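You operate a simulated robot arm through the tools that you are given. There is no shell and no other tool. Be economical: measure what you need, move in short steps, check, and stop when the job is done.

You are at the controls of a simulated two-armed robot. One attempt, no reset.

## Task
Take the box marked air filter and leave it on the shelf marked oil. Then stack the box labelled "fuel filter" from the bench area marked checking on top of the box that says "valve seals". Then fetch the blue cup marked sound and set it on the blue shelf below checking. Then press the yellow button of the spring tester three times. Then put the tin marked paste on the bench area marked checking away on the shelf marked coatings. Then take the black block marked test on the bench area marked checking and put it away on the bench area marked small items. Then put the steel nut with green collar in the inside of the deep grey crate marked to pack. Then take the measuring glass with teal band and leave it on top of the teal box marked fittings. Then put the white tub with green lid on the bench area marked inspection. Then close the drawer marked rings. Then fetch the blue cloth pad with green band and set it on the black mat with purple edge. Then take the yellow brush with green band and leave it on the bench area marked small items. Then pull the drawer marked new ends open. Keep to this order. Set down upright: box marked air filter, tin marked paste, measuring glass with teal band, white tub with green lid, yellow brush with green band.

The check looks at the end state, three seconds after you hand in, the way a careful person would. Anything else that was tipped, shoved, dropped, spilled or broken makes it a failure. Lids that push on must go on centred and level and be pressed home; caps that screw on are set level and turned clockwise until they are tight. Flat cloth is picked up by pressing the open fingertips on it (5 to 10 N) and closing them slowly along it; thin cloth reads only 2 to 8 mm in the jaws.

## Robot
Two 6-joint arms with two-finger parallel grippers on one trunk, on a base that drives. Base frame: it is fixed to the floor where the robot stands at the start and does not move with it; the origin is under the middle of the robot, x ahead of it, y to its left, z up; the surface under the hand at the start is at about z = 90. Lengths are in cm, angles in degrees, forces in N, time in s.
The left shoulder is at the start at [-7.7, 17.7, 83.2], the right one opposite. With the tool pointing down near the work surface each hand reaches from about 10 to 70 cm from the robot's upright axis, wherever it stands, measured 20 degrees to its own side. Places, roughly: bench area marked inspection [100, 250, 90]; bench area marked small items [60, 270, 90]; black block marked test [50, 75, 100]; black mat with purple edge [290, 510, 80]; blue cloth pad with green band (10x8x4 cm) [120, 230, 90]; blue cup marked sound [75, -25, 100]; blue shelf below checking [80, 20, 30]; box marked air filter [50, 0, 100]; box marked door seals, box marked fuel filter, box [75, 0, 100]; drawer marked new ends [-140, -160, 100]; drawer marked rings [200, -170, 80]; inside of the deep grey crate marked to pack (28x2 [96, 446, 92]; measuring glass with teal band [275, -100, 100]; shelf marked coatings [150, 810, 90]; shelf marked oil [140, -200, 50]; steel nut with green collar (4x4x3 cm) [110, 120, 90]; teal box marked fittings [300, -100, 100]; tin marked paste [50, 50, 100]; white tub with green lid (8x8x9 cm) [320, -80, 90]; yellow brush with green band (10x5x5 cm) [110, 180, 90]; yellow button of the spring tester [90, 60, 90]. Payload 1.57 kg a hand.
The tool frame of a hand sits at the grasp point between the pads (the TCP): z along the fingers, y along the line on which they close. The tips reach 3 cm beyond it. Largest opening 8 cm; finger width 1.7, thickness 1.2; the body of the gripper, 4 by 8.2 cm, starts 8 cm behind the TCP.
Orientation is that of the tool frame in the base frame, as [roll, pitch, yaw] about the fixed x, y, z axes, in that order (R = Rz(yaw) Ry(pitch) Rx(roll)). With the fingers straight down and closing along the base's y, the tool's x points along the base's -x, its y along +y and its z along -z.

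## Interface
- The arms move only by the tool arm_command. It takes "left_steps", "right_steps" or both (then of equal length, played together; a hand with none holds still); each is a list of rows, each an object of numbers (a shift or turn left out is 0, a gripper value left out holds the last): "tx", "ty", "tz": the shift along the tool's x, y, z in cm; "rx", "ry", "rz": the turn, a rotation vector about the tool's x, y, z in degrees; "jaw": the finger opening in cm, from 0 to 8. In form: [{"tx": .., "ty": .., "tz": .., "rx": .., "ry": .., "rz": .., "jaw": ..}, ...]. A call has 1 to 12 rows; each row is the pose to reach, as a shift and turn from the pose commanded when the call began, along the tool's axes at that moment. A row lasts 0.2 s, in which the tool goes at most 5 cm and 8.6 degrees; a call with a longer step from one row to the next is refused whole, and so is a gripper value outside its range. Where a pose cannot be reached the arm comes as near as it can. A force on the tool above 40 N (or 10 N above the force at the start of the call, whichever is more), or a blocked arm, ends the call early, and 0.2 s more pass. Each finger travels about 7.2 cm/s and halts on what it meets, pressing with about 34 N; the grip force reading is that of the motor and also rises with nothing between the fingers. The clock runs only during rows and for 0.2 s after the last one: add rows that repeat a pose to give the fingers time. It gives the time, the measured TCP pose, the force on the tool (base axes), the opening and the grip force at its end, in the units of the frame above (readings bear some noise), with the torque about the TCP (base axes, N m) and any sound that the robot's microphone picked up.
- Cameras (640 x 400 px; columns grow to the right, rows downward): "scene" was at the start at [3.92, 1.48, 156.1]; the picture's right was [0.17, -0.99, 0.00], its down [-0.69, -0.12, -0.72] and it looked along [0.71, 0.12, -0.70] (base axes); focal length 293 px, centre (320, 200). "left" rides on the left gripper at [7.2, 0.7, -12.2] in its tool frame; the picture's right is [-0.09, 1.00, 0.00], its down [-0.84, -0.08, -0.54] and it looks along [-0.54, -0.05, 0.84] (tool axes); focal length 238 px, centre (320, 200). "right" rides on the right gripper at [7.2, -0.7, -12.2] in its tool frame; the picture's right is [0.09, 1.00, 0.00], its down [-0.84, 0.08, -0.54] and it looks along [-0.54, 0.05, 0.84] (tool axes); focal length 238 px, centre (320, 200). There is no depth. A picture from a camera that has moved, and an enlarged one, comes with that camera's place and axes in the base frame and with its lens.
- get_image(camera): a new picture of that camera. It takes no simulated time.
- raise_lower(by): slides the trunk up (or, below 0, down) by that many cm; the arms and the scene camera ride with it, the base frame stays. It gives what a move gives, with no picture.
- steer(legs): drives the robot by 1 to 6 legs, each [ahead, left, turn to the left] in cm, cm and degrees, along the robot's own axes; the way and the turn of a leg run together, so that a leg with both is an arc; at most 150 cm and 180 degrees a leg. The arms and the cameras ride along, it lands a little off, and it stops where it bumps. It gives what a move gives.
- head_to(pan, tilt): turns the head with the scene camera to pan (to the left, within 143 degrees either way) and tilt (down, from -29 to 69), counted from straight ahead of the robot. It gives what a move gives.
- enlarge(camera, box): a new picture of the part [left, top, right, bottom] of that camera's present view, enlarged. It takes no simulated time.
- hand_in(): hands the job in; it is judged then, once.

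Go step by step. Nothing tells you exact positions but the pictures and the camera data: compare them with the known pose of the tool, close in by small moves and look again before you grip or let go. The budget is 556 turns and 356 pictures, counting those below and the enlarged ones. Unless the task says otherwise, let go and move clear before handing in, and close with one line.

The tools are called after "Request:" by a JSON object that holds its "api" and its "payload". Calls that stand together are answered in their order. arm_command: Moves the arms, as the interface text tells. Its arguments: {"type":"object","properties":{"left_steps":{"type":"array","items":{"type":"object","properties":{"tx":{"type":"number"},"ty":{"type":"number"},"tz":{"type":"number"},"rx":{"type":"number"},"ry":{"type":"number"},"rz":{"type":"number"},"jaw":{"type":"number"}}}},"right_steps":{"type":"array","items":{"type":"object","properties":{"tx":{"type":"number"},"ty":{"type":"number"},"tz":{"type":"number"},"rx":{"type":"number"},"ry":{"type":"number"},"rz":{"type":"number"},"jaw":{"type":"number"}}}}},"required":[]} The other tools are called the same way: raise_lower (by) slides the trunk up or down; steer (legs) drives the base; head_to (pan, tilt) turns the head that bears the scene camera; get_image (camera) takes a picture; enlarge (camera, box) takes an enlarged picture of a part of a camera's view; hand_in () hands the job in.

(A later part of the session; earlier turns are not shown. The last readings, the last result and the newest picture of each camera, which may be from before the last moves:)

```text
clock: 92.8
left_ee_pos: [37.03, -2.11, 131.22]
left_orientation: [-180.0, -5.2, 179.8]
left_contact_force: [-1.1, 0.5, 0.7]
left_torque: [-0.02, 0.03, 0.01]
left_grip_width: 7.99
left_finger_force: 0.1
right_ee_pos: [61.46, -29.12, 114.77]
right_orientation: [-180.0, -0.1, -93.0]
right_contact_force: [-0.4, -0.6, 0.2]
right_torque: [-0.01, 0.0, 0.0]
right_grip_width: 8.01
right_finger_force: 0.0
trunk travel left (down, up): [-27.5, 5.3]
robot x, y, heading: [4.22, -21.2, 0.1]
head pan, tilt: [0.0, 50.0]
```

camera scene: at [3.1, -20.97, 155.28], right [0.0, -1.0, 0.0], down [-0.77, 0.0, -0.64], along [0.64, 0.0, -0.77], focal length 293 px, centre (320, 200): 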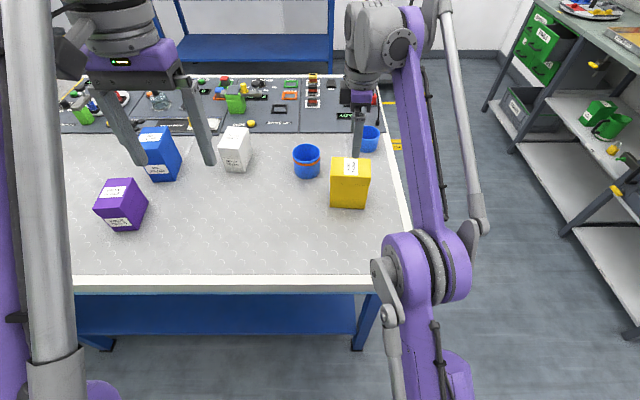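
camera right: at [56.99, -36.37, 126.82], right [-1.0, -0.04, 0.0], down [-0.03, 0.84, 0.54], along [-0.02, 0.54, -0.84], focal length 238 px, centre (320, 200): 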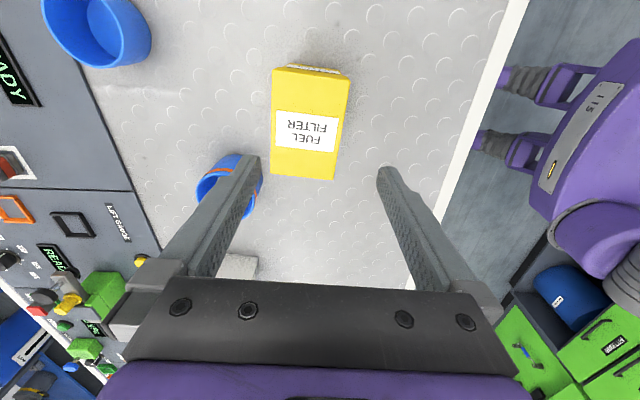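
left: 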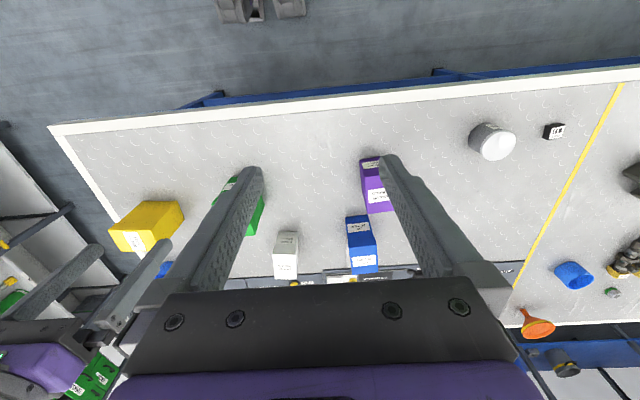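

Request:
{"api": "arm_command", "payload": {"right_steps": [{"ty": 1.7}, {"ty": 3.4}, {"ty": 3.4}]}}

Request:
{"api": "get_image", "payload": {"camera": "right"}}

```text
clock: 93.6
left_ee_pos: [37.02, -1.98, 131.22]
left_orientation: [180.0, -5.2, 179.9]
left_contact_force: [-0.3, -0.5, 0.1]
left_torque: [0.02, 0.0, -0.02]
left_grip_width: 7.98
left_finger_force: 0.0
right_ee_pos: [58.1, -28.86, 114.6]
right_orientation: [-179.9, 0.0, -93.1]
right_contact_force: [-0.6, -0.5, -1.0]
right_torque: [-0.02, 0.0, 0.03]
right_grip_width: 8.01
right_finger_force: 0.0
trunk travel left (down, up): [-27.5, 5.3]
robot x, y, heading: [4.37, -20.99, -0.0]
head pan, tilt: [0.0, 50.0]
```

```text
321 pictures are left
camera right: at [58.46, -36.05, 126.77], right [-1.0, -0.04, 0.0], down [-0.03, 0.84, 0.54], along [-0.02, 0.54, -0.84], focal length 238 px, centre (320, 200)
```

right: 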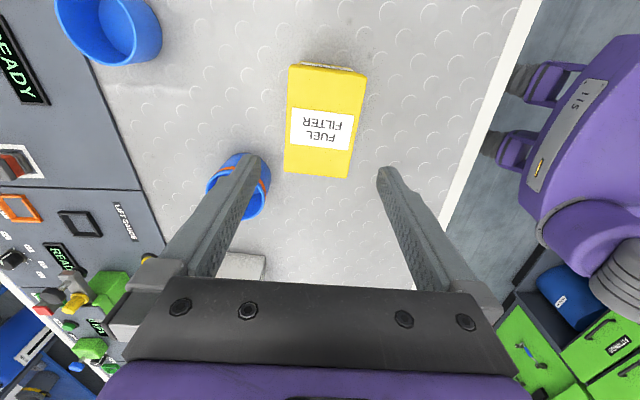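

Request:
{"api": "arm_command", "payload": {"right_steps": [{"ty": 0.1, "tz": 4}, {"ty": 0.1, "tz": 8}, {"ty": 0.1, "tz": 10}, {"ty": 0.1, "tz": 12}, {"ty": 0.1, "tz": 14}, {"ty": 0.1, "tz": 16}, {"ty": 0.1, "tz": 17}, {"ty": 0.1, "tz": 17}]}}

Request:
{"api": "get_image", "payload": {"camera": "right"}}

```text
clock: 95.4
left_ee_pos: [37.03, -1.98, 131.14]
left_orientation: [180.0, -5.2, 179.9]
left_contact_force: [0.2, 0.1, 0.5]
left_torque: [-0.01, 0.0, 0.01]
left_grip_width: 8.0
left_finger_force: 0.0
right_ee_pos: [58.03, -28.98, 97.53]
right_orientation: [-180.0, 0.0, -93.2]
right_contact_force: [-0.7, 0.9, -0.3]
right_torque: [-0.01, 0.02, 0.0]
right_grip_width: 8.0
right_finger_force: 0.2
trunk travel left (down, up): [-27.5, 5.3]
robot x, y, heading: [4.46, -21.09, -0.3]
head pan, tilt: [0.0, 50.0]
```

```text
320 pictures are left
camera right: at [58.3, -36.22, 109.83], right [-1.0, -0.04, 0.0], down [-0.03, 0.84, 0.54], along [-0.02, 0.54, -0.84], focal length 238 px, centre (320, 200)
```

right: 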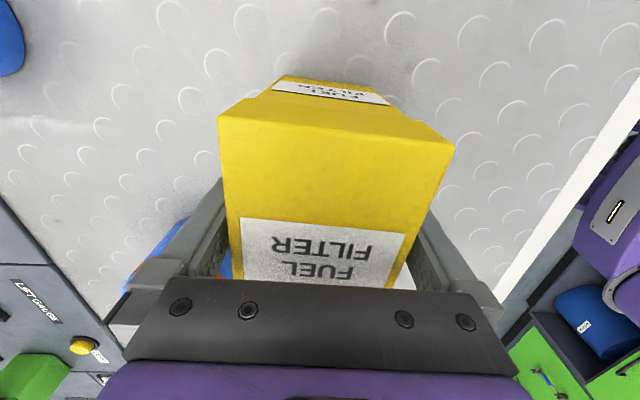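

Request:
{"api": "arm_command", "payload": {"right_steps": [{"jaw": 6}, {"jaw": 5.5}, {"jaw": 5.5}, {"tz": -2}, {"tz": -6}, {"tz": -10}, {"tz": -14}, {"tz": -18}, {"tz": -21}, {"tz": -21}]}}

Request:
{"api": "get_image", "payload": {"camera": "right"}}

```text
clock: 97.6
left_ee_pos: [37.01, -2.11, 131.3]
left_orientation: [-180.0, -5.2, 179.9]
left_contact_force: [-0.4, -0.2, 0.5]
left_torque: [0.01, 0.04, 0.0]
left_grip_width: 8.0
left_finger_force: 0.1
right_ee_pos: [57.94, -29.02, 118.37]
right_orientation: [179.9, 0.0, -93.1]
right_contact_force: [0.8, -0.3, -3.1]
right_torque: [-0.04, 0.0, 0.03]
right_grip_width: 6.81
right_finger_force: 34.1
trunk travel left (down, up): [-27.5, 5.3]
robot x, y, heading: [4.34, -20.84, -0.2]
head pan, tilt: [0.0, 50.0]
```

```text
319 pictures are left
camera right: at [58.36, -36.34, 130.66], right [-1.0, -0.04, 0.0], down [-0.03, 0.84, 0.54], along [-0.02, 0.54, -0.84], focal length 238 px, centre (320, 200)
```

right: 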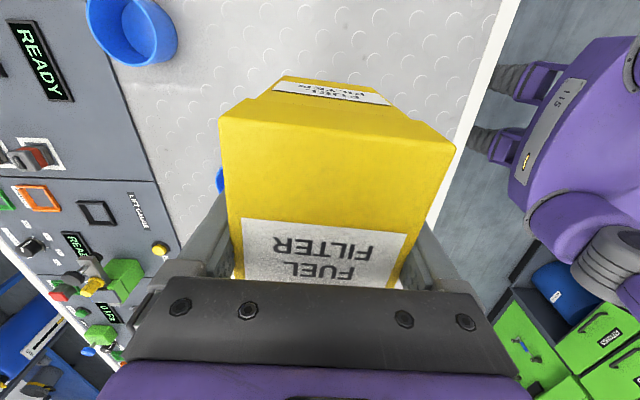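

Gripped and lifted. I turn the wrist back and draw in a bit, then strafe left to the purple box.

Request:
{"api": "arm_command", "payload": {"right_steps": [{"ty": 1, "rz": 8}, {"ty": 2, "rz": 16}, {"ty": 3, "rz": 24}, {"ty": 4, "rz": 32}, {"ty": 5, "rz": 40}, {"ty": 6, "rz": 48}, {"ty": 7, "rz": 56}, {"ty": 8, "rz": 64}, {"ty": 8, "rz": 72}, {"ty": 8, "rz": 80}, {"ty": 8, "rz": 88}, {"ty": 8, "rz": 93}]}}

Request:
{"api": "steer", "payload": {"legs": [[0, 52, 0]]}}

Request:
{"api": "get_image", "payload": {"camera": "right"}}

Request:
{"api": "get_image", "payload": {"camera": "scene"}}

```text
clock: 100.2
left_ee_pos: [37.03, -2.04, 131.12]
left_orientation: [179.9, -5.2, 179.9]
left_contact_force: [-0.5, -0.6, -0.6]
left_torque: [-0.03, 0.01, 0.01]
left_grip_width: 7.98
left_finger_force: 0.2
right_ee_pos: [49.9, -28.64, 118.64]
right_orientation: [180.0, 0.1, 173.7]
right_contact_force: [-1.0, 0.1, -2.2]
right_torque: [0.0, 0.01, 0.04]
right_grip_width: 6.8
right_finger_force: 33.8
trunk travel left (down, up): [-27.5, 5.3]
robot x, y, heading: [4.18, -20.9, -0.3]
head pan, tilt: [0.0, 50.0]
```

```text
clock: 105.5
left_ee_pos: [36.14, 52.8, 131.19]
left_orientation: [180.0, -5.3, -178.8]
left_contact_force: [-0.4, 0.0, 0.2]
left_torque: [0.0, 0.01, 0.0]
left_grip_width: 8.03
left_finger_force: 0.0
right_ee_pos: [49.55, 26.61, 118.7]
right_orientation: [-179.9, 0.0, 175.3]
right_contact_force: [0.2, -0.1, -2.5]
right_torque: [-0.01, 0.0, -0.01]
right_grip_width: 6.8
right_finger_force: 34.0
trunk travel left (down, up): [-27.5, 5.3]
robot x, y, heading: [3.84, 33.18, 1.2]
head pan, tilt: [0.0, 50.0]
```

```text
318 pictures are left
camera right: at [42.4, 26.61, 130.82], right [-0.01, 1.0, 0.0], down [0.84, 0.01, 0.54], along [0.54, 0.0, -0.84], focal length 238 px, centre (320, 200)
```

right: 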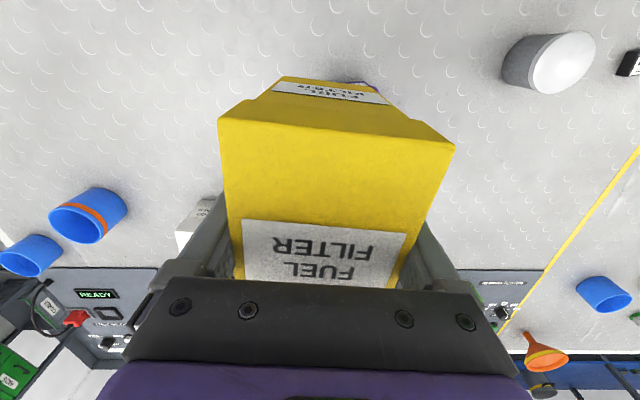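

```text
317 pictures are left
camera scene: at [7.35, 33.25, 155.28], right [0.02, -1.0, 0.0], down [-0.77, -0.02, -0.64], along [0.64, 0.01, -0.77], focal length 293 px, centre (320, 200)
```

scene: 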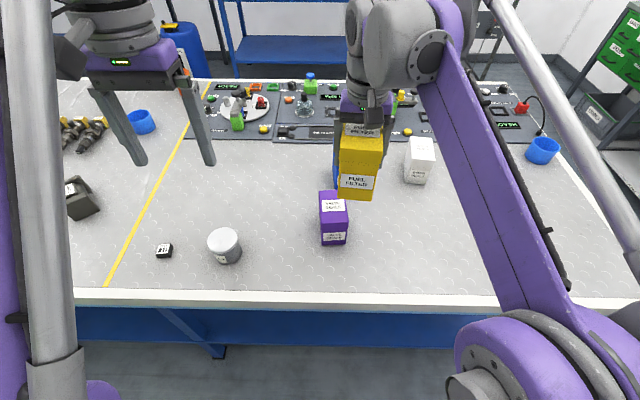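

Request:
{"api": "enlarge", "payload": {"camera": "scene", "box": [290, 110, 410, 260]}}

```text
2.67 times, centred on (350, 185) of scene
camera zoom: at [7.35, 33.25, 155.28], right [0.02, -1.0, 0.0], down [-0.77, -0.02, -0.64], along [0.64, 0.01, -0.77], focal length 781 px, centre (240, 240)
```

zoom: 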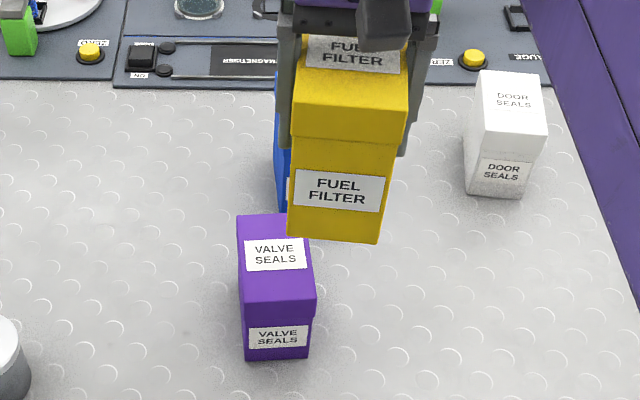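

Purple top: centre ≈[51.75, 30.8], z≈99.7, turned +5°. I move above with that yaw and lower to 2.5 cm above.

Request:
{"api": "arm_command", "payload": {"right_steps": [{"tx": -0.9, "ty": 2.2, "rz": -5}, {"tx": -1.85, "ty": 4.37, "rz": -9.7}, {"tx": -1.85, "ty": 4.37, "tz": 3, "rz": -9.7}, {"tx": -1.85, "ty": 4.37, "tz": 6, "rz": -9.7}, {"tx": -1.85, "ty": 4.37, "tz": 9, "rz": -9.7}, {"tx": -1.85, "ty": 4.37, "tz": 9, "rz": -9.7}]}}

Request:
{"api": "enlarge", "payload": {"camera": "scene", "box": [270, 110, 390, 260]}}

Request:
{"api": "get_image", "payload": {"camera": "right"}}

Request:
{"api": "get_image", "payload": {"camera": "left"}}

```text
clock: 106.9
left_ee_pos: [36.17, 52.68, 131.28]
left_orientation: [180.0, -5.3, -178.8]
left_contact_force: [-0.7, 0.6, -1.2]
left_torque: [0.02, 0.03, 0.01]
left_grip_width: 7.99
left_finger_force: 0.1
right_ee_pos: [51.81, 31.09, 109.6]
right_orientation: [-180.0, 0.0, -175.1]
right_contact_force: [-0.3, -0.1, -1.8]
right_torque: [0.02, 0.02, 0.02]
right_grip_width: 6.81
right_finger_force: 34.1
trunk travel left (down, up): [-27.5, 5.3]
robot x, y, heading: [3.67, 33.27, 1.0]
head pan, tilt: [0.0, 50.0]
```

```text
2.67 times, centred on (330, 185) of scene
camera zoom: at [7.33, 33.24, 155.28], right [0.02, -1.0, 0.0], down [-0.77, -0.02, -0.64], along [0.64, 0.01, -0.77], focal length 781 px, centre (293, 240)
```

zoom: 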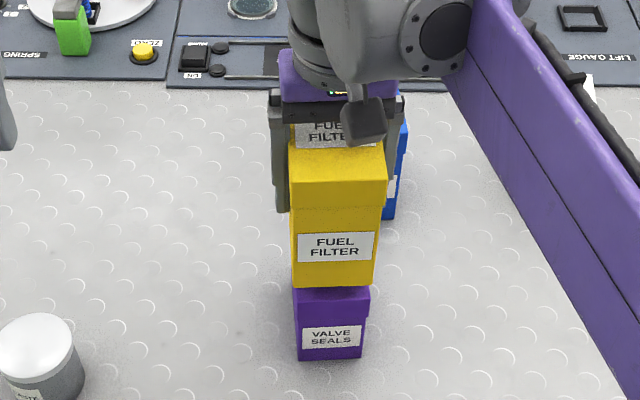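

```text
314 pictures are left
camera right: at [44.91, 29.71, 121.8], right [-0.18, 0.98, 0.0], down [0.83, 0.15, 0.54], along [0.53, 0.1, -0.84], focal length 238 px, centre (320, 200)
```

right: 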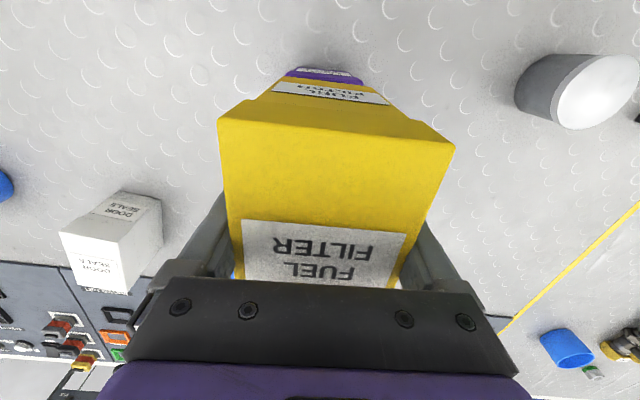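

```text
313 pictures are left
camera left: at [30.17, 53.34, 143.96], right [0.07, 1.0, -0.01], down [0.88, -0.06, 0.46], along [0.46, -0.04, -0.89], focal length 238 px, centre (320, 200)
```

left: 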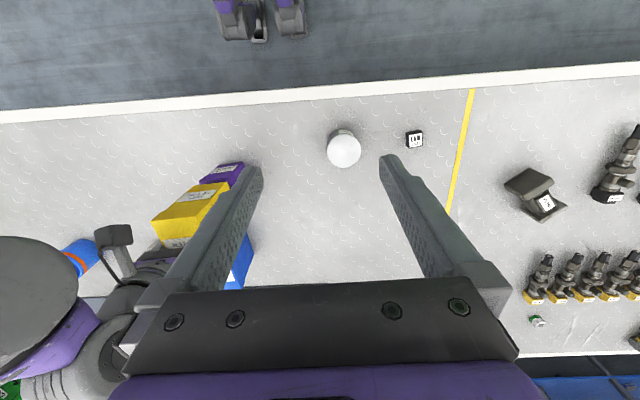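

Aligned well. I lower to contact.

Request:
{"api": "arm_command", "payload": {"right_steps": [{"tz": 1, "ty": 0.2}, {"tz": 1.6, "ty": 0.2}, {"tz": 2.1, "ty": 0.2}, {"tz": 2.5, "ty": 0.2}]}}

```text
clock: 107.9
left_ee_pos: [36.05, 52.81, 131.26]
left_orientation: [-179.9, -5.2, -178.7]
left_contact_force: [0.0, -0.1, 0.3]
left_torque: [-0.01, 0.03, -0.02]
left_grip_width: 8.0
left_finger_force: 0.0
right_ee_pos: [51.74, 31.03, 107.36]
right_orientation: [180.0, 0.1, -175.1]
right_contact_force: [3.9, 1.4, 36.5]
right_torque: [0.03, 0.06, -0.51]
right_grip_width: 6.79
right_finger_force: 34.3
trunk travel left (down, up): [-27.5, 5.3]
robot x, y, heading: [3.63, 33.02, 1.4]
head pan, tilt: [0.0, 50.0]
```

Request:
{"api": "arm_command", "payload": {"right_steps": [{"tz": -0.2}, {"tz": -0.22, "jaw": 8}, {"tz": -0.22, "jaw": 8}, {"tz": -0.22, "jaw": 8}]}}

Request:
{"api": "enlarge", "payload": {"camera": "scene", "box": [270, 110, 390, 260]}}

Request:
{"api": "get_image", "payload": {"camera": "right"}}

```text
clock: 108.9
left_ee_pos: [36.14, 52.86, 131.16]
left_orientation: [-180.0, -5.3, -178.8]
left_contact_force: [-0.2, -0.1, -0.6]
left_torque: [0.0, 0.0, -0.01]
left_grip_width: 7.99
left_finger_force: 0.0
right_ee_pos: [51.75, 30.87, 107.28]
right_orientation: [180.0, 0.0, -175.0]
right_contact_force: [0.0, 0.4, -0.1]
right_torque: [0.01, 0.05, 0.0]
right_grip_width: 8.01
right_finger_force: 0.0
trunk travel left (down, up): [-27.5, 5.3]
robot x, y, heading: [3.61, 33.31, 1.3]
head pan, tilt: [0.0, 50.0]
```

```text
2.67 times, centred on (330, 185) of scene
camera zoom: at [7.34, 33.25, 155.27], right [0.02, -1.0, 0.0], down [-0.77, -0.02, -0.64], along [0.64, 0.01, -0.77], focal length 781 px, centre (293, 240)
```

zoom: 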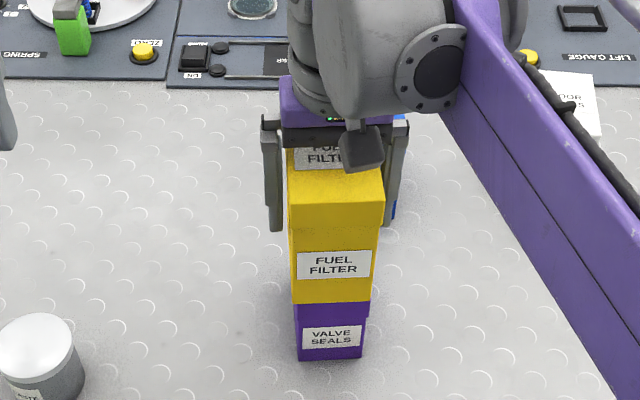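

```text
311 pictures are left
camera right: at [44.78, 29.71, 119.56], right [-0.18, 0.98, 0.0], down [0.83, 0.15, 0.54], along [0.53, 0.1, -0.84], focal length 238 px, centre (320, 200)
```

right: 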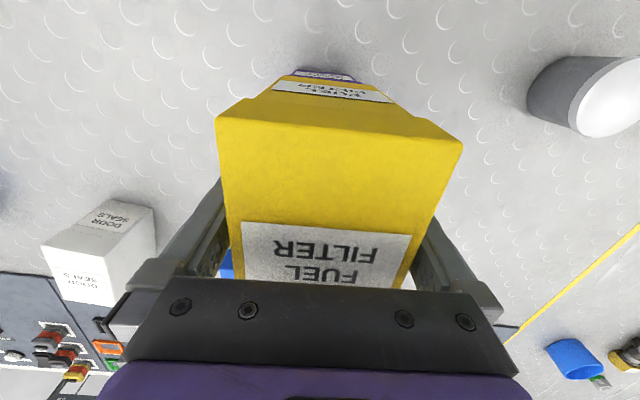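

Stack is done. I raise the hand clear and look for the cup marked "sound".

Request:
{"api": "arm_command", "payload": {"right_steps": [{"tz": -4}, {"tz": -8}, {"tz": -12}, {"tz": -16}, {"tz": -19}, {"tz": -19, "rz": 5}]}}

Request:
{"api": "steer", "payload": {"legs": [[0, -52, -1]]}}

Request:
{"api": "get_image", "payload": {"camera": "right"}}

Request:
{"api": "get_image", "payload": {"camera": "scene"}}

```text
clock: 110.3
left_ee_pos: [36.19, 52.87, 131.3]
left_orientation: [-180.0, -5.3, -178.8]
left_contact_force: [0.2, -0.5, -0.3]
left_torque: [0.01, 0.04, 0.01]
left_grip_width: 8.0
left_finger_force: 0.1
right_ee_pos: [50.5, 30.88, 124.73]
right_orientation: [-179.9, 0.0, -177.6]
right_contact_force: [0.2, -0.1, 0.9]
right_torque: [0.03, 0.0, 0.02]
right_grip_width: 8.01
right_finger_force: 0.1
right hand out of reach, approached as far as the arm can: row 5, 6
trunk travel left (down, up): [-27.5, 5.3]
robot x, y, heading: [3.91, 33.04, 1.0]
head pan, tilt: [0.0, 50.0]
```

```text
clock: 115.2
left_ee_pos: [36.93, 1.83, 131.19]
left_orientation: [-179.9, -5.1, -179.9]
left_contact_force: [0.3, 0.4, -0.4]
left_torque: [0.01, 0.0, 0.0]
left_grip_width: 7.99
left_finger_force: 0.0
right_ee_pos: [51.13, -20.56, 124.71]
right_orientation: [-180.0, 0.0, -178.8]
right_contact_force: [0.1, -0.9, 0.3]
right_torque: [0.0, 0.01, -0.01]
right_grip_width: 7.97
right_finger_force: 0.0
trunk travel left (down, up): [-27.5, 5.3]
robot x, y, heading: [4.18, -17.27, 0.1]
head pan, tilt: [0.0, 50.0]
```

```text
310 pictures are left
camera right: at [43.95, -21.32, 136.96], right [-0.11, 0.99, 0.0], down [0.83, 0.1, 0.54], along [0.54, 0.06, -0.84], focal length 238 px, centre (320, 200)
```

right: 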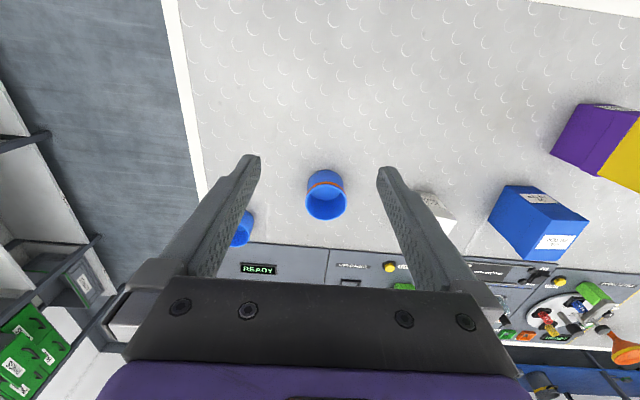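

```text
309 pictures are left
camera scene: at [7.88, -17.22, 155.28], right [0.0, -1.0, 0.0], down [-0.77, 0.0, -0.64], along [0.64, 0.0, -0.77], focal length 293 px, centre (320, 200)
```

scene: 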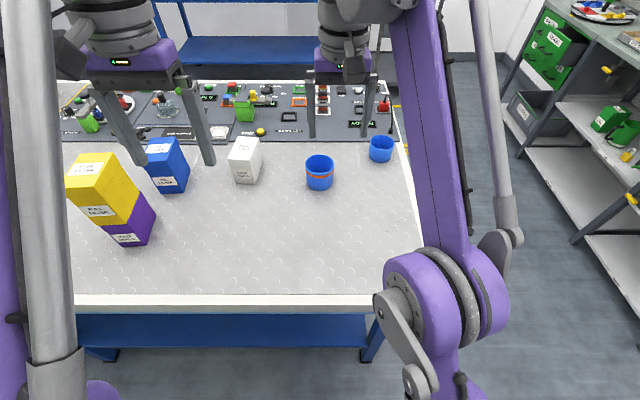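

Request:
{"api": "enlarge", "payload": {"camera": "scene", "box": [290, 120, 410, 200]}}

Request:
{"api": "enlarge", "payload": {"camera": "right", "box": [220, 150, 370, 260]}}

```text
5.00 times, centred on (350, 160) of scene
camera zoom: at [7.88, -17.22, 155.28], right [0.0, -1.0, 0.0], down [-0.77, 0.0, -0.64], along [0.64, 0.0, -0.77], focal length 1464 px, centre (170, 400)
```

zoom: 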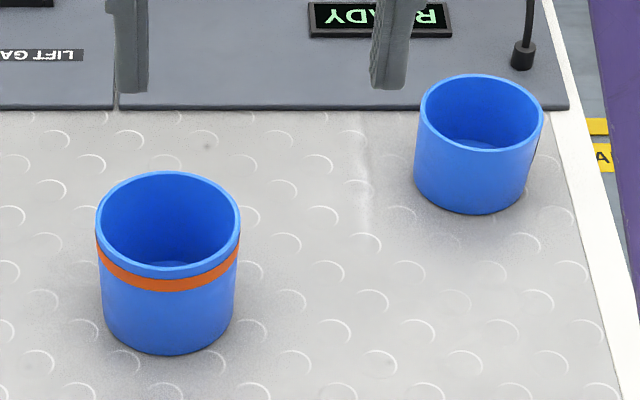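

```text
3.64 times, centred on (295, 205) of right
camera zoom: at [43.95, -21.32, 136.96], right [-0.11, 0.99, 0.0], down [0.83, 0.1, 0.54], along [0.54, 0.06, -0.84], focal length 867 px, centre (411, 182)
```

zoom: 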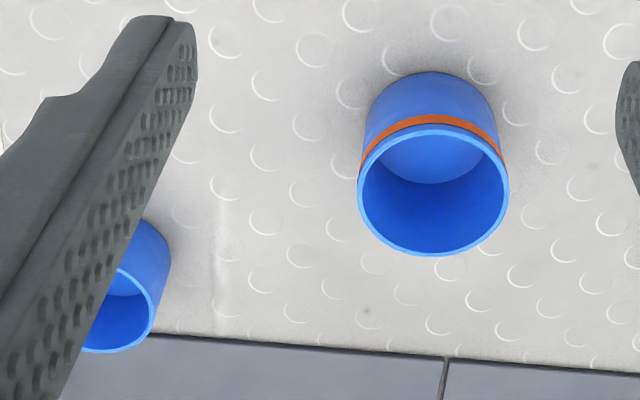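

No writing is visible from this side. I drive round to the right end of the bench to look at the cups from there.

Request:
{"api": "steer", "payload": {"legs": [[-18, 0, 0], [0, -85, 0], [92, 0, 0], [0, 0, 90]]}}

Request:
{"api": "get_image", "payload": {"camera": "scene"}}

```text
clock: 132.4
left_ee_pos: [58.4, -67.95, 131.25]
left_orientation: [179.9, -5.3, -87.1]
left_contact_force: [1.1, 0.6, -0.8]
left_torque: [-0.01, -0.01, 0.01]
left_grip_width: 8.0
left_finger_force: 0.0
right_ee_pos: [80.08, -52.91, 124.76]
right_orientation: [180.0, 0.0, -85.9]
right_contact_force: [-0.4, 0.5, 0.5]
right_torque: [0.0, 0.0, 0.01]
right_grip_width: 8.03
right_finger_force: 0.1
trunk travel left (down, up): [-27.5, 5.3]
robot x, y, heading: [78.6, -99.8, 92.9]
head pan, tilt: [0.0, 50.0]
```

```text
306 pictures are left
camera scene: at [78.78, -96.04, 155.28], right [1.0, 0.05, 0.0], down [0.04, -0.77, -0.64], along [-0.03, 0.64, -0.77], focal length 293 px, centre (320, 200)
```

scene: 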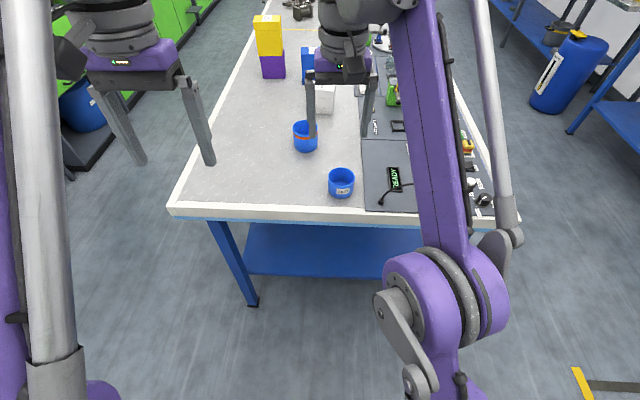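

Request:
{"api": "enlarge", "payload": {"camera": "scene", "box": [270, 110, 380, 210]}}

```text
4.00 times, centred on (325, 160) of scene
camera zoom: at [78.78, -96.04, 155.28], right [1.0, 0.05, 0.0], down [0.04, -0.77, -0.64], along [-0.03, 0.64, -0.77], focal length 1171 px, centre (300, 360)
```

zoom: 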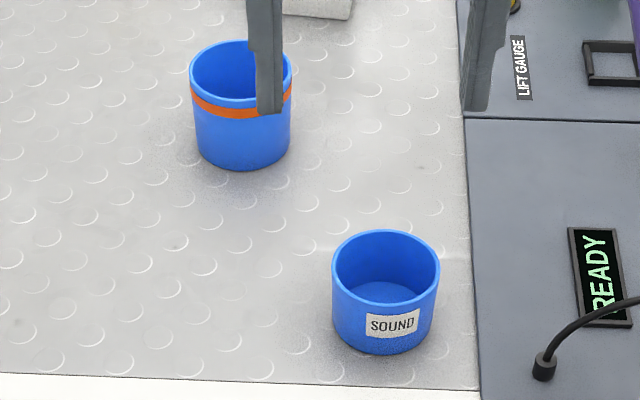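

The far cup carries the label SOUND, at about [82,-37.8], rim z≈96, diameter ≈7.3. I drive up to the bench end and tilt the right tool 45° as before.

Request:
{"api": "steer", "payload": {"legs": [[0, 0, -2.9], [17, 0, 0]]}}

Request:
{"api": "get_image", "payload": {"camera": "scene"}}

```text
clock: 134.3
left_ee_pos: [59.9, -49.89, 131.31]
left_orientation: [-180.0, -5.1, -90.0]
left_contact_force: [-0.3, 0.0, 0.1]
left_torque: [-0.02, -0.05, 0.0]
left_grip_width: 8.01
left_finger_force: 0.0
right_ee_pos: [82.22, -35.94, 124.8]
right_orientation: [-180.0, 0.0, -88.8]
right_contact_force: [0.7, 0.5, -0.2]
right_torque: [0.0, 0.01, 0.02]
right_grip_width: 8.01
right_finger_force: 0.1
trunk travel left (down, up): [-27.5, 5.3]
robot x, y, heading: [78.91, -82.49, 89.9]
head pan, tilt: [0.0, 50.0]
```

```text
304 pictures are left
camera scene: at [78.98, -78.92, 155.27], right [1.0, 0.0, 0.0], down [0.0, -0.77, -0.64], along [0.0, 0.64, -0.77], focal length 293 px, centre (320, 200)
```

scene: 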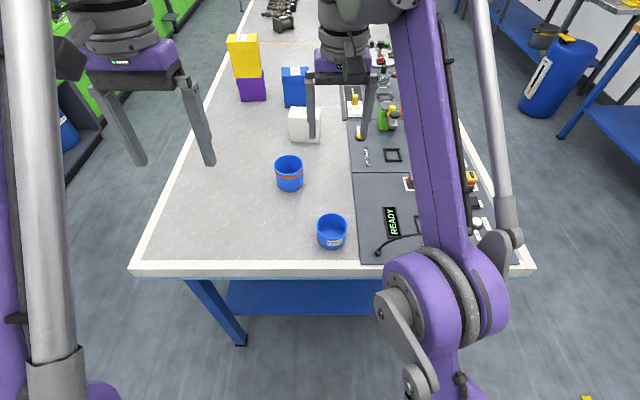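

Request:
{"api": "arm_command", "payload": {"right_steps": [{"tx": 2, "tz": 3, "ry": -7.5}, {"tx": 4, "tz": 6, "ry": -15}, {"tx": 6, "tz": 9, "ry": -22.5}, {"tx": 8, "tz": 12, "ry": -30}, {"tx": 10, "tz": 15, "ry": -37.5}, {"tx": 12, "ty": 0.2, "tz": 18.8, "ry": -45, "rz": 0}, {"tx": 12, "ty": 0.2, "tz": 18.8, "ry": -45}]}}

Request:
{"api": "enlarge", "payload": {"camera": "right", "box": [220, 0, 420, 200]}}

```text
clock: 135.9
left_ee_pos: [59.89, -49.72, 131.18]
left_orientation: [180.0, -5.3, -90.0]
left_contact_force: [-0.3, -0.2, -0.2]
left_torque: [-0.01, 0.01, -0.02]
left_grip_width: 7.99
left_finger_force: 0.1
right_ee_pos: [82.42, -47.97, 105.84]
right_orientation: [-179.9, 45.1, -88.7]
right_contact_force: [0.0, 1.1, -0.7]
right_torque: [-0.01, 0.03, 0.03]
right_grip_width: 8.01
right_finger_force: 0.1
trunk travel left (down, up): [-27.5, 5.3]
robot x, y, heading: [78.9, -82.75, 90.2]
head pan, tilt: [0.0, 50.0]
```

```text
2.00 times, centred on (320, 100) of right
camera zoom: at [83.39, -61.65, 109.27], right [-0.99, -0.09, -0.07], down [-0.08, 0.21, 0.98], along [-0.07, 0.97, -0.21], focal length 477 px, centre (320, 400)
```

zoom: 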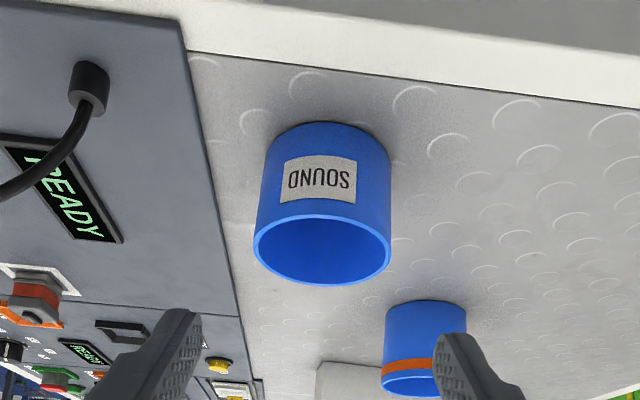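

Request:
{"api": "arm_command", "payload": {"right_steps": [{"tx": 0.5, "ty": 0.1, "tz": 3}, {"tx": 1, "ty": 0.1, "tz": 6.5}, {"tx": 1, "ty": 0.1, "tz": 8}, {"tx": 1, "ty": 0.1, "tz": 8}]}}

Request:
{"api": "get_image", "payload": {"camera": "right"}}

```text
clock: 136.9
left_ee_pos: [59.88, -49.85, 131.26]
left_orientation: [-180.0, -5.2, -89.9]
left_contact_force: [-0.7, -0.1, -0.1]
left_torque: [-0.03, -0.01, -0.02]
left_grip_width: 7.98
left_finger_force: 0.0
right_ee_pos: [82.27, -42.96, 99.31]
right_orientation: [-180.0, 45.0, -88.9]
right_contact_force: [-0.7, 0.3, 0.0]
right_torque: [0.0, -0.03, -0.01]
right_grip_width: 8.0
right_finger_force: 0.0
trunk travel left (down, up): [-27.5, 5.3]
robot x, y, heading: [79.05, -82.83, 90.0]
head pan, tilt: [0.0, 50.0]
```

```text
302 pictures are left
camera right: at [83.27, -56.61, 102.91], right [-0.99, -0.09, -0.07], down [-0.08, 0.21, 0.97], along [-0.07, 0.97, -0.21], focal length 238 px, centre (320, 200)
```

right: 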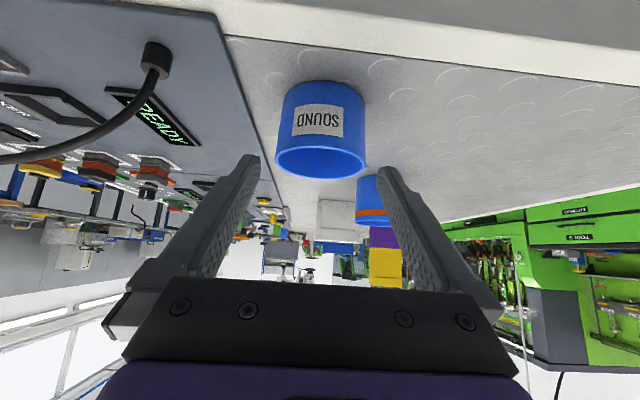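

Request:
{"api": "arm_command", "payload": {"right_steps": [{"ty": 0.05, "tz": 2}, {"ty": 0.05, "tz": 4}, {"ty": 0.05, "tz": 5.7}, {"ty": 0.05, "tz": 7.2}, {"ty": 0.05, "tz": 7.2}]}}

Request:
{"api": "get_image", "payload": {"camera": "right"}}

```text
clock: 138.1
left_ee_pos: [60.06, -49.78, 131.2]
left_orientation: [179.9, -5.1, -90.0]
left_contact_force: [0.7, 0.6, -0.1]
left_torque: [0.0, -0.03, 0.0]
left_grip_width: 8.0
left_finger_force: 0.1
right_ee_pos: [81.98, -37.74, 94.64]
right_orientation: [180.0, 45.0, -88.9]
right_contact_force: [-0.2, 0.0, 0.4]
right_torque: [-0.02, 0.01, -0.01]
right_grip_width: 8.0
right_finger_force: 0.0
trunk travel left (down, up): [-27.5, 5.3]
robot x, y, heading: [78.84, -82.58, 89.9]
head pan, tilt: [0.0, 50.0]
```

```text
301 pictures are left
camera right: at [83.02, -51.41, 98.1], right [-0.99, -0.09, -0.06], down [-0.08, 0.21, 0.97], along [-0.07, 0.97, -0.21], focal length 238 px, centre (320, 200)
```

right: 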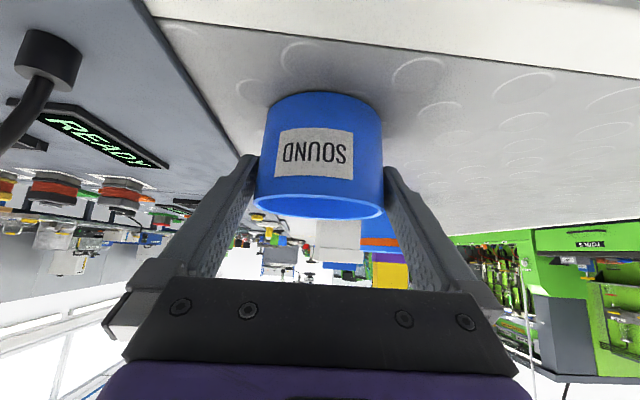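

Request:
{"api": "arm_command", "payload": {"right_steps": [{"jaw": 7.2}, {"jaw": 6.5}, {"jaw": 6.5}, {"jaw": 6.5}]}}

Request:
{"api": "get_image", "payload": {"camera": "right"}}

```text
clock: 139.1
left_ee_pos: [59.87, -49.8, 131.24]
left_orientation: [-180.0, -5.1, -89.9]
left_contact_force: [-0.6, -0.4, -0.1]
left_torque: [-0.04, -0.01, 0.03]
left_grip_width: 8.0
left_finger_force: 0.1
right_ee_pos: [82.03, -37.66, 94.49]
right_orientation: [180.0, 45.1, -88.8]
right_contact_force: [-0.5, 0.7, -0.7]
right_torque: [0.03, 0.0, -0.01]
right_grip_width: 7.54
right_finger_force: 33.3
trunk travel left (down, up): [-27.5, 5.3]
robot x, y, heading: [79.35, -82.83, 89.9]
head pan, tilt: [0.0, 50.0]
```

```text
300 pictures are left
camera right: at [83.0, -51.39, 98.1], right [-0.99, -0.09, -0.06], down [-0.08, 0.21, 0.97], along [-0.07, 0.97, -0.21], focal length 238 px, centre (320, 200)
```

right: 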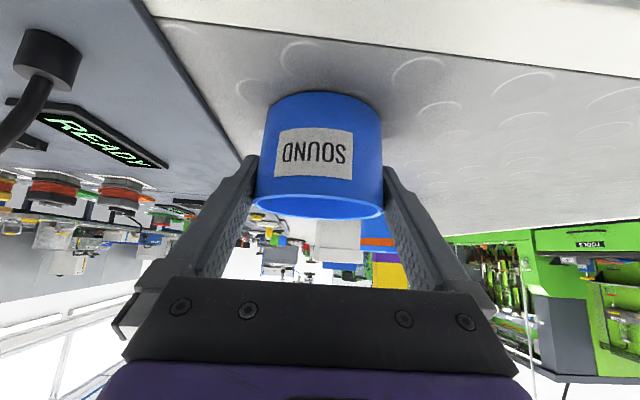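

Request:
{"api": "arm_command", "payload": {"right_steps": [{"tx": -1, "tz": -1}, {"tx": -2.5, "tz": -2.5}, {"tx": -4.5, "tz": -4.5}, {"tx": -6, "tz": -6}, {"tx": -6, "tz": -6}]}}

Request:
{"api": "steer", "payload": {"legs": [[-26, 0, 0]]}}

Request:
{"api": "raise_lower", "payload": {"by": -27.3}}

Request:
{"api": "get_image", "payload": {"camera": "right"}}

Request:
{"api": "get_image", "payload": {"camera": "scene"}}

```text
clock: 140.3
left_ee_pos: [59.96, -49.82, 131.19]
left_orientation: [-179.9, -5.3, -89.9]
left_contact_force: [-0.5, 0.4, 0.3]
left_torque: [0.01, 0.02, 0.02]
left_grip_width: 8.0
left_finger_force: 0.1
right_ee_pos: [81.86, -37.72, 103.15]
right_orientation: [-180.0, 45.0, -88.9]
right_contact_force: [-0.1, 0.3, 0.5]
right_torque: [-0.02, -0.01, -0.01]
right_grip_width: 7.53
right_finger_force: 34.1
trunk travel left (down, up): [-27.5, 5.3]
robot x, y, heading: [79.03, -82.76, 89.9]
head pan, tilt: [0.0, 50.0]
```

```text
clock: 142.2
left_ee_pos: [60.06, -76.9, 131.21]
left_orientation: [180.0, -5.1, -90.0]
left_contact_force: [0.0, 0.2, 0.7]
left_torque: [0.01, -0.03, 0.0]
left_grip_width: 8.0
left_finger_force: 0.1
right_ee_pos: [81.84, -64.79, 102.97]
right_orientation: [-180.0, 44.9, -88.8]
right_contact_force: [-0.1, 0.0, 0.3]
right_torque: [0.01, 0.03, 0.03]
right_grip_width: 7.55
right_finger_force: 33.8
trunk travel left (down, up): [-27.5, 5.3]
robot x, y, heading: [79.2, -109.47, 89.9]
head pan, tilt: [0.0, 50.0]
```

```text
clock: 145.0
left_ee_pos: [59.92, -76.87, 103.96]
left_orientation: [-179.9, -5.1, -90.0]
left_contact_force: [-0.1, -0.2, -0.5]
left_torque: [0.04, 0.01, 0.0]
left_grip_width: 8.01
left_finger_force: 0.0
right_ee_pos: [81.68, -64.85, 75.75]
right_orientation: [180.0, 45.0, -88.8]
right_contact_force: [0.6, 0.2, -0.4]
right_torque: [0.0, 0.04, -0.01]
right_grip_width: 7.53
right_finger_force: 33.9
trunk travel left (down, up): [-0.2, 32.6]
robot x, y, heading: [79.27, -109.74, 89.8]
head pan, tilt: [0.0, 50.0]
```

```text
299 pictures are left
camera right: at [82.77, -78.51, 79.31], right [-0.99, -0.09, -0.07], down [-0.08, 0.21, 0.97], along [-0.07, 0.97, -0.21], focal length 238 px, centre (320, 200)
```

right: 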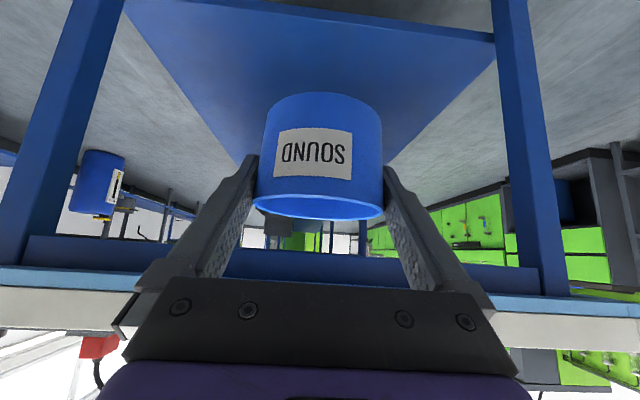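

```text
298 pictures are left
camera scene: at [78.96, -100.89, 127.62], right [1.0, 0.0, 0.0], down [0.0, -0.77, -0.64], along [0.0, 0.64, -0.77], focal length 293 px, centre (320, 200)
```

scene: 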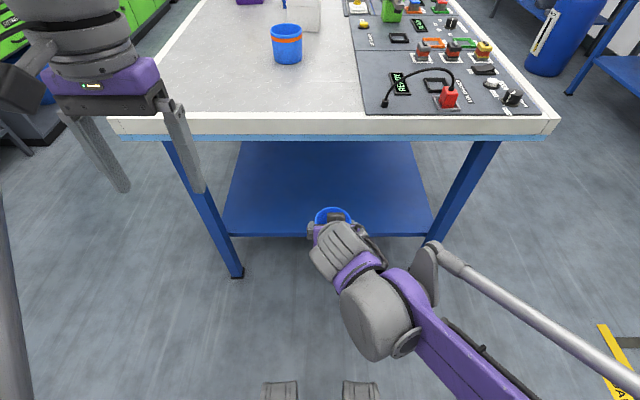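

The shelf lies at z≈28 from y≈-36 inward, open from this end. I lower the hand first, then drive in.

Request:
{"api": "arm_command", "payload": {"right_steps": [{"tx": 2.6, "tz": 2.6}, {"tx": 5.2, "tz": 5.2}, {"tx": 7.8, "tz": 7.8}, {"tx": 10.4, "tz": 10.4}, {"tx": 13, "tz": 13}, {"tx": 15.6, "tz": 15.6}, {"tx": 18.2, "tz": 18.2}, {"tx": 20.8, "tz": 20.8}, {"tx": 23.4, "tz": 23.4}, {"tx": 25.5, "tz": 25.5}, {"tx": 25.5, "tz": 25.5}]}}

Request:
{"api": "get_image", "payload": {"camera": "right"}}

```text
clock: 147.4
left_ee_pos: [59.88, -76.92, 103.98]
left_orientation: [179.9, -5.2, -90.1]
left_contact_force: [-0.4, -0.3, -0.3]
left_torque: [0.01, -0.03, -0.01]
left_grip_width: 7.99
left_finger_force: 0.1
right_ee_pos: [81.27, -63.66, 40.34]
right_orientation: [179.9, 44.8, -88.7]
right_contact_force: [0.6, -0.2, -0.5]
right_torque: [0.02, 0.01, 0.01]
right_grip_width: 7.5
right_finger_force: 33.9
right hand out of reach, approached as far as the arm can: row 10, 11
trunk travel left (down, up): [-0.2, 32.6]
robot x, y, heading: [78.71, -109.5, 89.8]
head pan, tilt: [0.0, 50.0]
```

```text
297 pictures are left
camera right: at [82.29, -77.27, 44.01], right [-0.99, -0.09, -0.06], down [-0.08, 0.21, 0.97], along [-0.07, 0.97, -0.21], focal length 238 px, centre (320, 200)
```

right: 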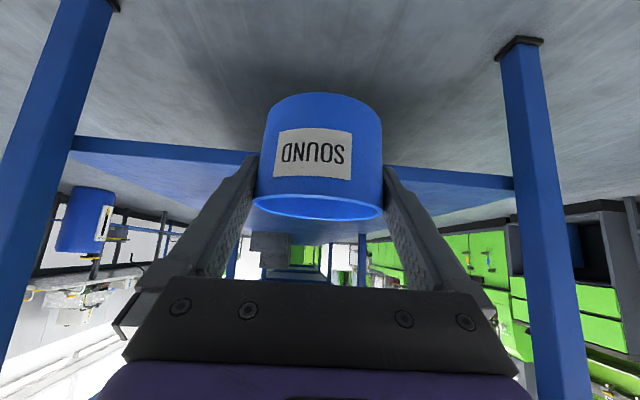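

Request:
{"api": "steer", "payload": {"legs": [[16, 0, 0]]}}

Request:
{"api": "arm_command", "payload": {"right_steps": [{"tx": -2.1, "tz": 2.1}, {"tx": -4.2, "tz": 4.2}, {"tx": -6.3, "tz": 6.3}, {"tx": -8.4, "tz": 8.4}, {"tx": -10, "tz": 10}, {"tx": -10, "tz": 10}]}}

Request:
{"api": "get_image", "payload": {"camera": "right"}}

Request:
{"api": "get_image", "payload": {"camera": "scene"}}

```text
clock: 148.8
left_ee_pos: [60.01, -61.16, 103.92]
left_orientation: [179.9, -5.3, -90.3]
left_contact_force: [-0.6, 0.7, -0.3]
left_torque: [-0.02, 0.03, 0.03]
left_grip_width: 8.0
left_finger_force: 0.0
right_ee_pos: [81.35, -48.04, 40.41]
right_orientation: [180.0, 44.8, -89.1]
right_contact_force: [0.1, -0.4, -2.0]
right_torque: [-0.03, 0.0, -0.02]
right_grip_width: 7.5
right_finger_force: 34.1
trunk travel left (down, up): [-0.2, 32.6]
robot x, y, heading: [79.34, -94.0, 90.0]
head pan, tilt: [0.0, 50.0]
```

```text
clock: 150.2
left_ee_pos: [60.03, -61.39, 103.92]
left_orientation: [180.0, -5.1, -90.2]
left_contact_force: [-0.2, 0.1, 1.0]
left_torque: [0.03, -0.01, 0.0]
left_grip_width: 8.02
left_finger_force: 0.0
right_ee_pos: [81.12, -33.67, 40.36]
right_orientation: [-180.0, 44.9, -89.0]
right_contact_force: [-0.3, -0.1, -1.4]
right_torque: [-0.01, -0.02, -0.04]
right_grip_width: 7.48
right_finger_force: 34.4
trunk travel left (down, up): [-0.2, 32.6]
robot x, y, heading: [78.91, -94.25, 89.7]
head pan, tilt: [0.0, 50.0]
```

```text
296 pictures are left
camera right: at [82.12, -47.31, 43.93], right [-0.99, -0.08, -0.07], down [-0.08, 0.21, 0.97], along [-0.07, 0.97, -0.21], focal length 238 px, centre (320, 200)
```

right: 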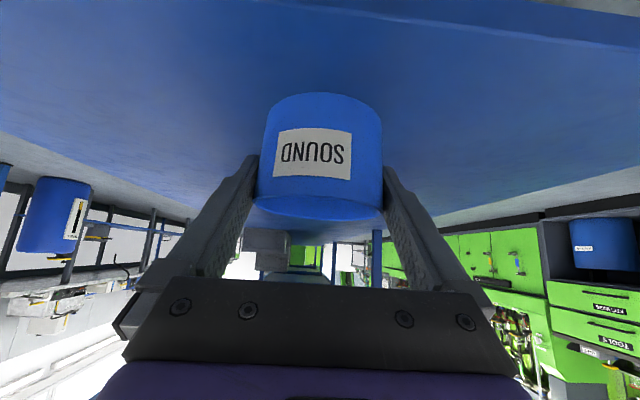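

```text
295 pictures are left
camera scene: at [79.01, -85.3, 127.62], right [1.0, 0.0, 0.0], down [0.0, -0.77, -0.64], along [0.0, 0.64, -0.77], focal length 293 px, centre (320, 200)
```

scene: 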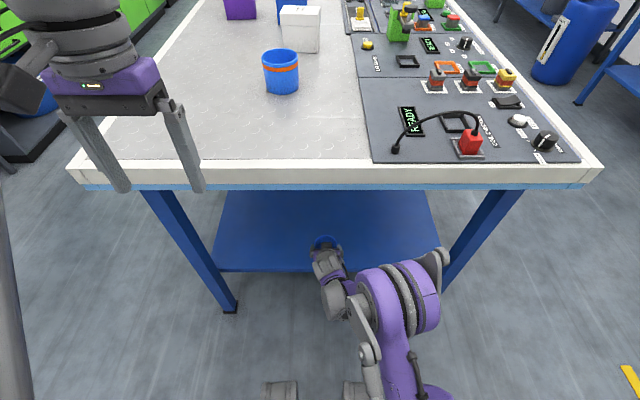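

Request:
{"api": "arm_command", "payload": {"right_steps": [{"tx": 1.5, "tz": 1.5}, {"tx": 3, "tz": 3}, {"tx": 4, "tz": 4}, {"tx": 4, "tz": 4}]}}

```text
clock: 151.2
left_ee_pos: [60.0, -61.24, 103.91]
left_orientation: [-180.0, -5.2, -90.2]
left_contact_force: [0.5, -0.7, 0.1]
left_torque: [0.02, 0.02, 0.02]
left_grip_width: 7.99
left_finger_force: 0.1
right_ee_pos: [81.11, -33.78, 34.76]
right_orientation: [-180.0, 44.9, -89.1]
right_contact_force: [0.1, 0.7, 0.1]
right_torque: [0.0, 0.01, -0.02]
right_grip_width: 7.51
right_finger_force: 33.7
trunk travel left (down, up): [-0.2, 32.6]
robot x, y, heading: [79.49, -94.29, 90.0]
head pan, tilt: [0.0, 50.0]
```

Request:
{"api": "steer", "payload": {"legs": [[8, 0, 0]]}}

Request:
{"api": "get_image", "payload": {"camera": "right"}}

Request:
{"api": "get_image", "payload": {"camera": "scene"}}

```text
clock: 152.3
left_ee_pos: [60.07, -53.04, 103.93]
left_orientation: [-180.0, -5.3, -90.3]
left_contact_force: [0.5, -0.7, -0.8]
left_torque: [0.01, 0.01, 0.04]
left_grip_width: 8.0
left_finger_force: 0.1
right_ee_pos: [81.34, -25.8, 34.71]
right_orientation: [-180.0, 44.9, -89.1]
right_contact_force: [0.9, 0.6, 0.8]
right_torque: [-0.01, -0.03, 0.01]
right_grip_width: 7.46
right_finger_force: 34.7
trunk travel left (down, up): [-0.2, 32.6]
robot x, y, heading: [79.09, -85.44, 89.6]
head pan, tilt: [0.0, 50.0]
```

```text
294 pictures are left
camera right: at [82.4, -39.36, 38.28], right [-0.99, -0.08, -0.06], down [-0.08, 0.21, 0.97], along [-0.07, 0.97, -0.21], focal length 238 px, centre (320, 200)
```

right: 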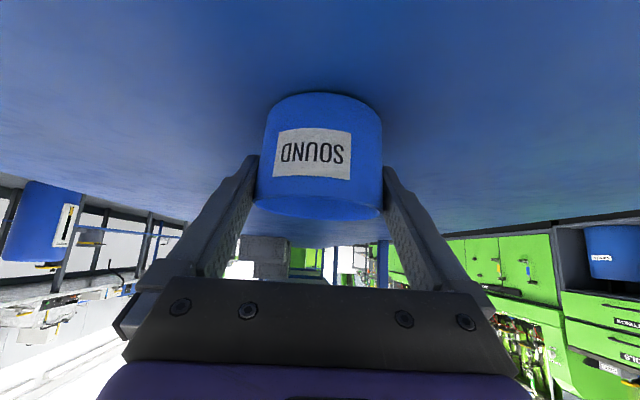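

```text
293 pictures are left
camera scene: at [79.06, -77.13, 127.61], right [1.0, -0.01, 0.0], down [0.0, -0.77, -0.64], along [0.0, 0.64, -0.77], focal length 293 px, centre (320, 200)
```

scene: 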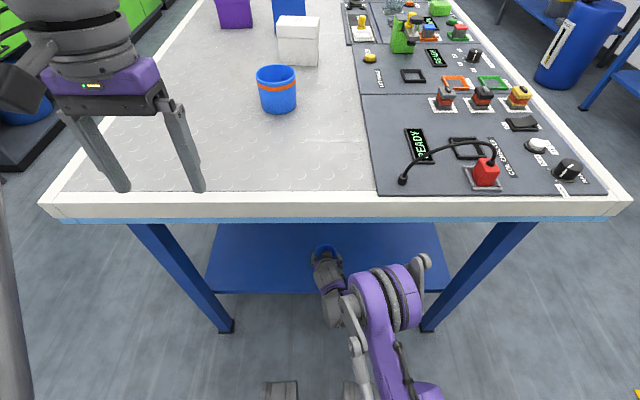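

Request:
{"api": "arm_command", "payload": {"right_steps": [{"tx": 0.5, "tz": 0.5}, {"tx": 1, "tz": 1}, {"tx": 1.3, "tz": 1.3}, {"tx": 1.6, "tz": 1.6}]}}

```text
clock: 153.4
left_ee_pos: [60.18, -53.22, 103.95]
left_orientation: [-180.0, -5.2, -90.3]
left_contact_force: [0.0, -0.1, -0.5]
left_torque: [0.02, 0.02, -0.01]
left_grip_width: 8.04
left_finger_force: 0.0
right_ee_pos: [81.66, -25.58, 32.72]
right_orientation: [179.9, 45.3, -88.9]
right_contact_force: [1.4, -4.0, 16.8]
right_torque: [-0.02, -0.29, -0.04]
right_grip_width: 7.03
right_finger_force: 33.8
trunk travel left (down, up): [-0.2, 32.6]
robot x, y, heading: [78.86, -85.95, 89.5]
head pan, tilt: [0.0, 50.0]
stopped in row 4 (right hand): the force on the tool passed its limit at 56 N (the readings are from after the stop); the commanded pose is now the measured one
```

Request:
{"api": "get_image", "payload": {"camera": "right"}}

```text
292 pictures are left
camera right: at [82.53, -39.28, 36.19], right [-0.99, -0.08, -0.07], down [-0.08, 0.2, 0.98], along [-0.07, 0.98, -0.21], focal length 238 px, centre (320, 200)
```

right: 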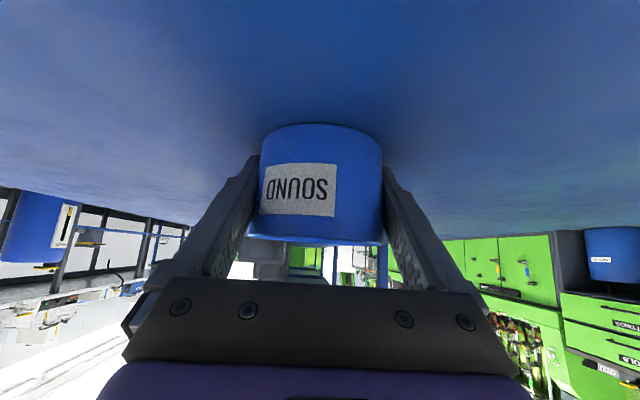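

The cup stands on the shelf. I open and back out.

Request:
{"api": "arm_command", "payload": {"right_steps": [{"tx": -0.2, "tz": -0.2, "jaw": 8}, {"tx": -0.2, "tz": -0.2, "jaw": 8}, {"tx": -0.2, "tz": -0.2, "jaw": 8}]}}

Request:
{"api": "get_image", "payload": {"camera": "right"}}

```text
clock: 154.2
left_ee_pos: [60.12, -53.1, 103.84]
left_orientation: [-180.0, -5.1, -90.4]
left_contact_force: [0.4, 0.2, -0.2]
left_torque: [0.0, -0.04, -0.01]
left_grip_width: 7.99
left_finger_force: 0.0
right_ee_pos: [81.66, -25.5, 32.91]
right_orientation: [180.0, 45.1, -89.1]
right_contact_force: [0.3, -0.1, -1.2]
right_torque: [0.0, -0.01, 0.01]
right_grip_width: 8.0
right_finger_force: 0.0
trunk travel left (down, up): [-0.2, 32.6]
robot x, y, heading: [79.49, -86.25, 89.8]
head pan, tilt: [0.0, 50.0]
```

```text
291 pictures are left
camera right: at [82.59, -39.17, 36.38], right [-0.99, -0.08, -0.07], down [-0.08, 0.21, 0.98], along [-0.07, 0.98, -0.21], focal length 238 px, centre (320, 200)
```

right: 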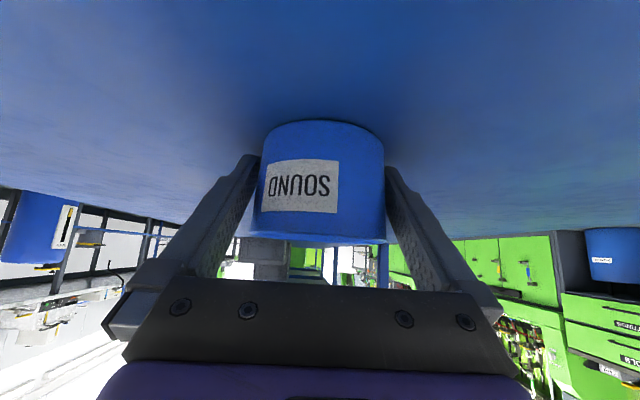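

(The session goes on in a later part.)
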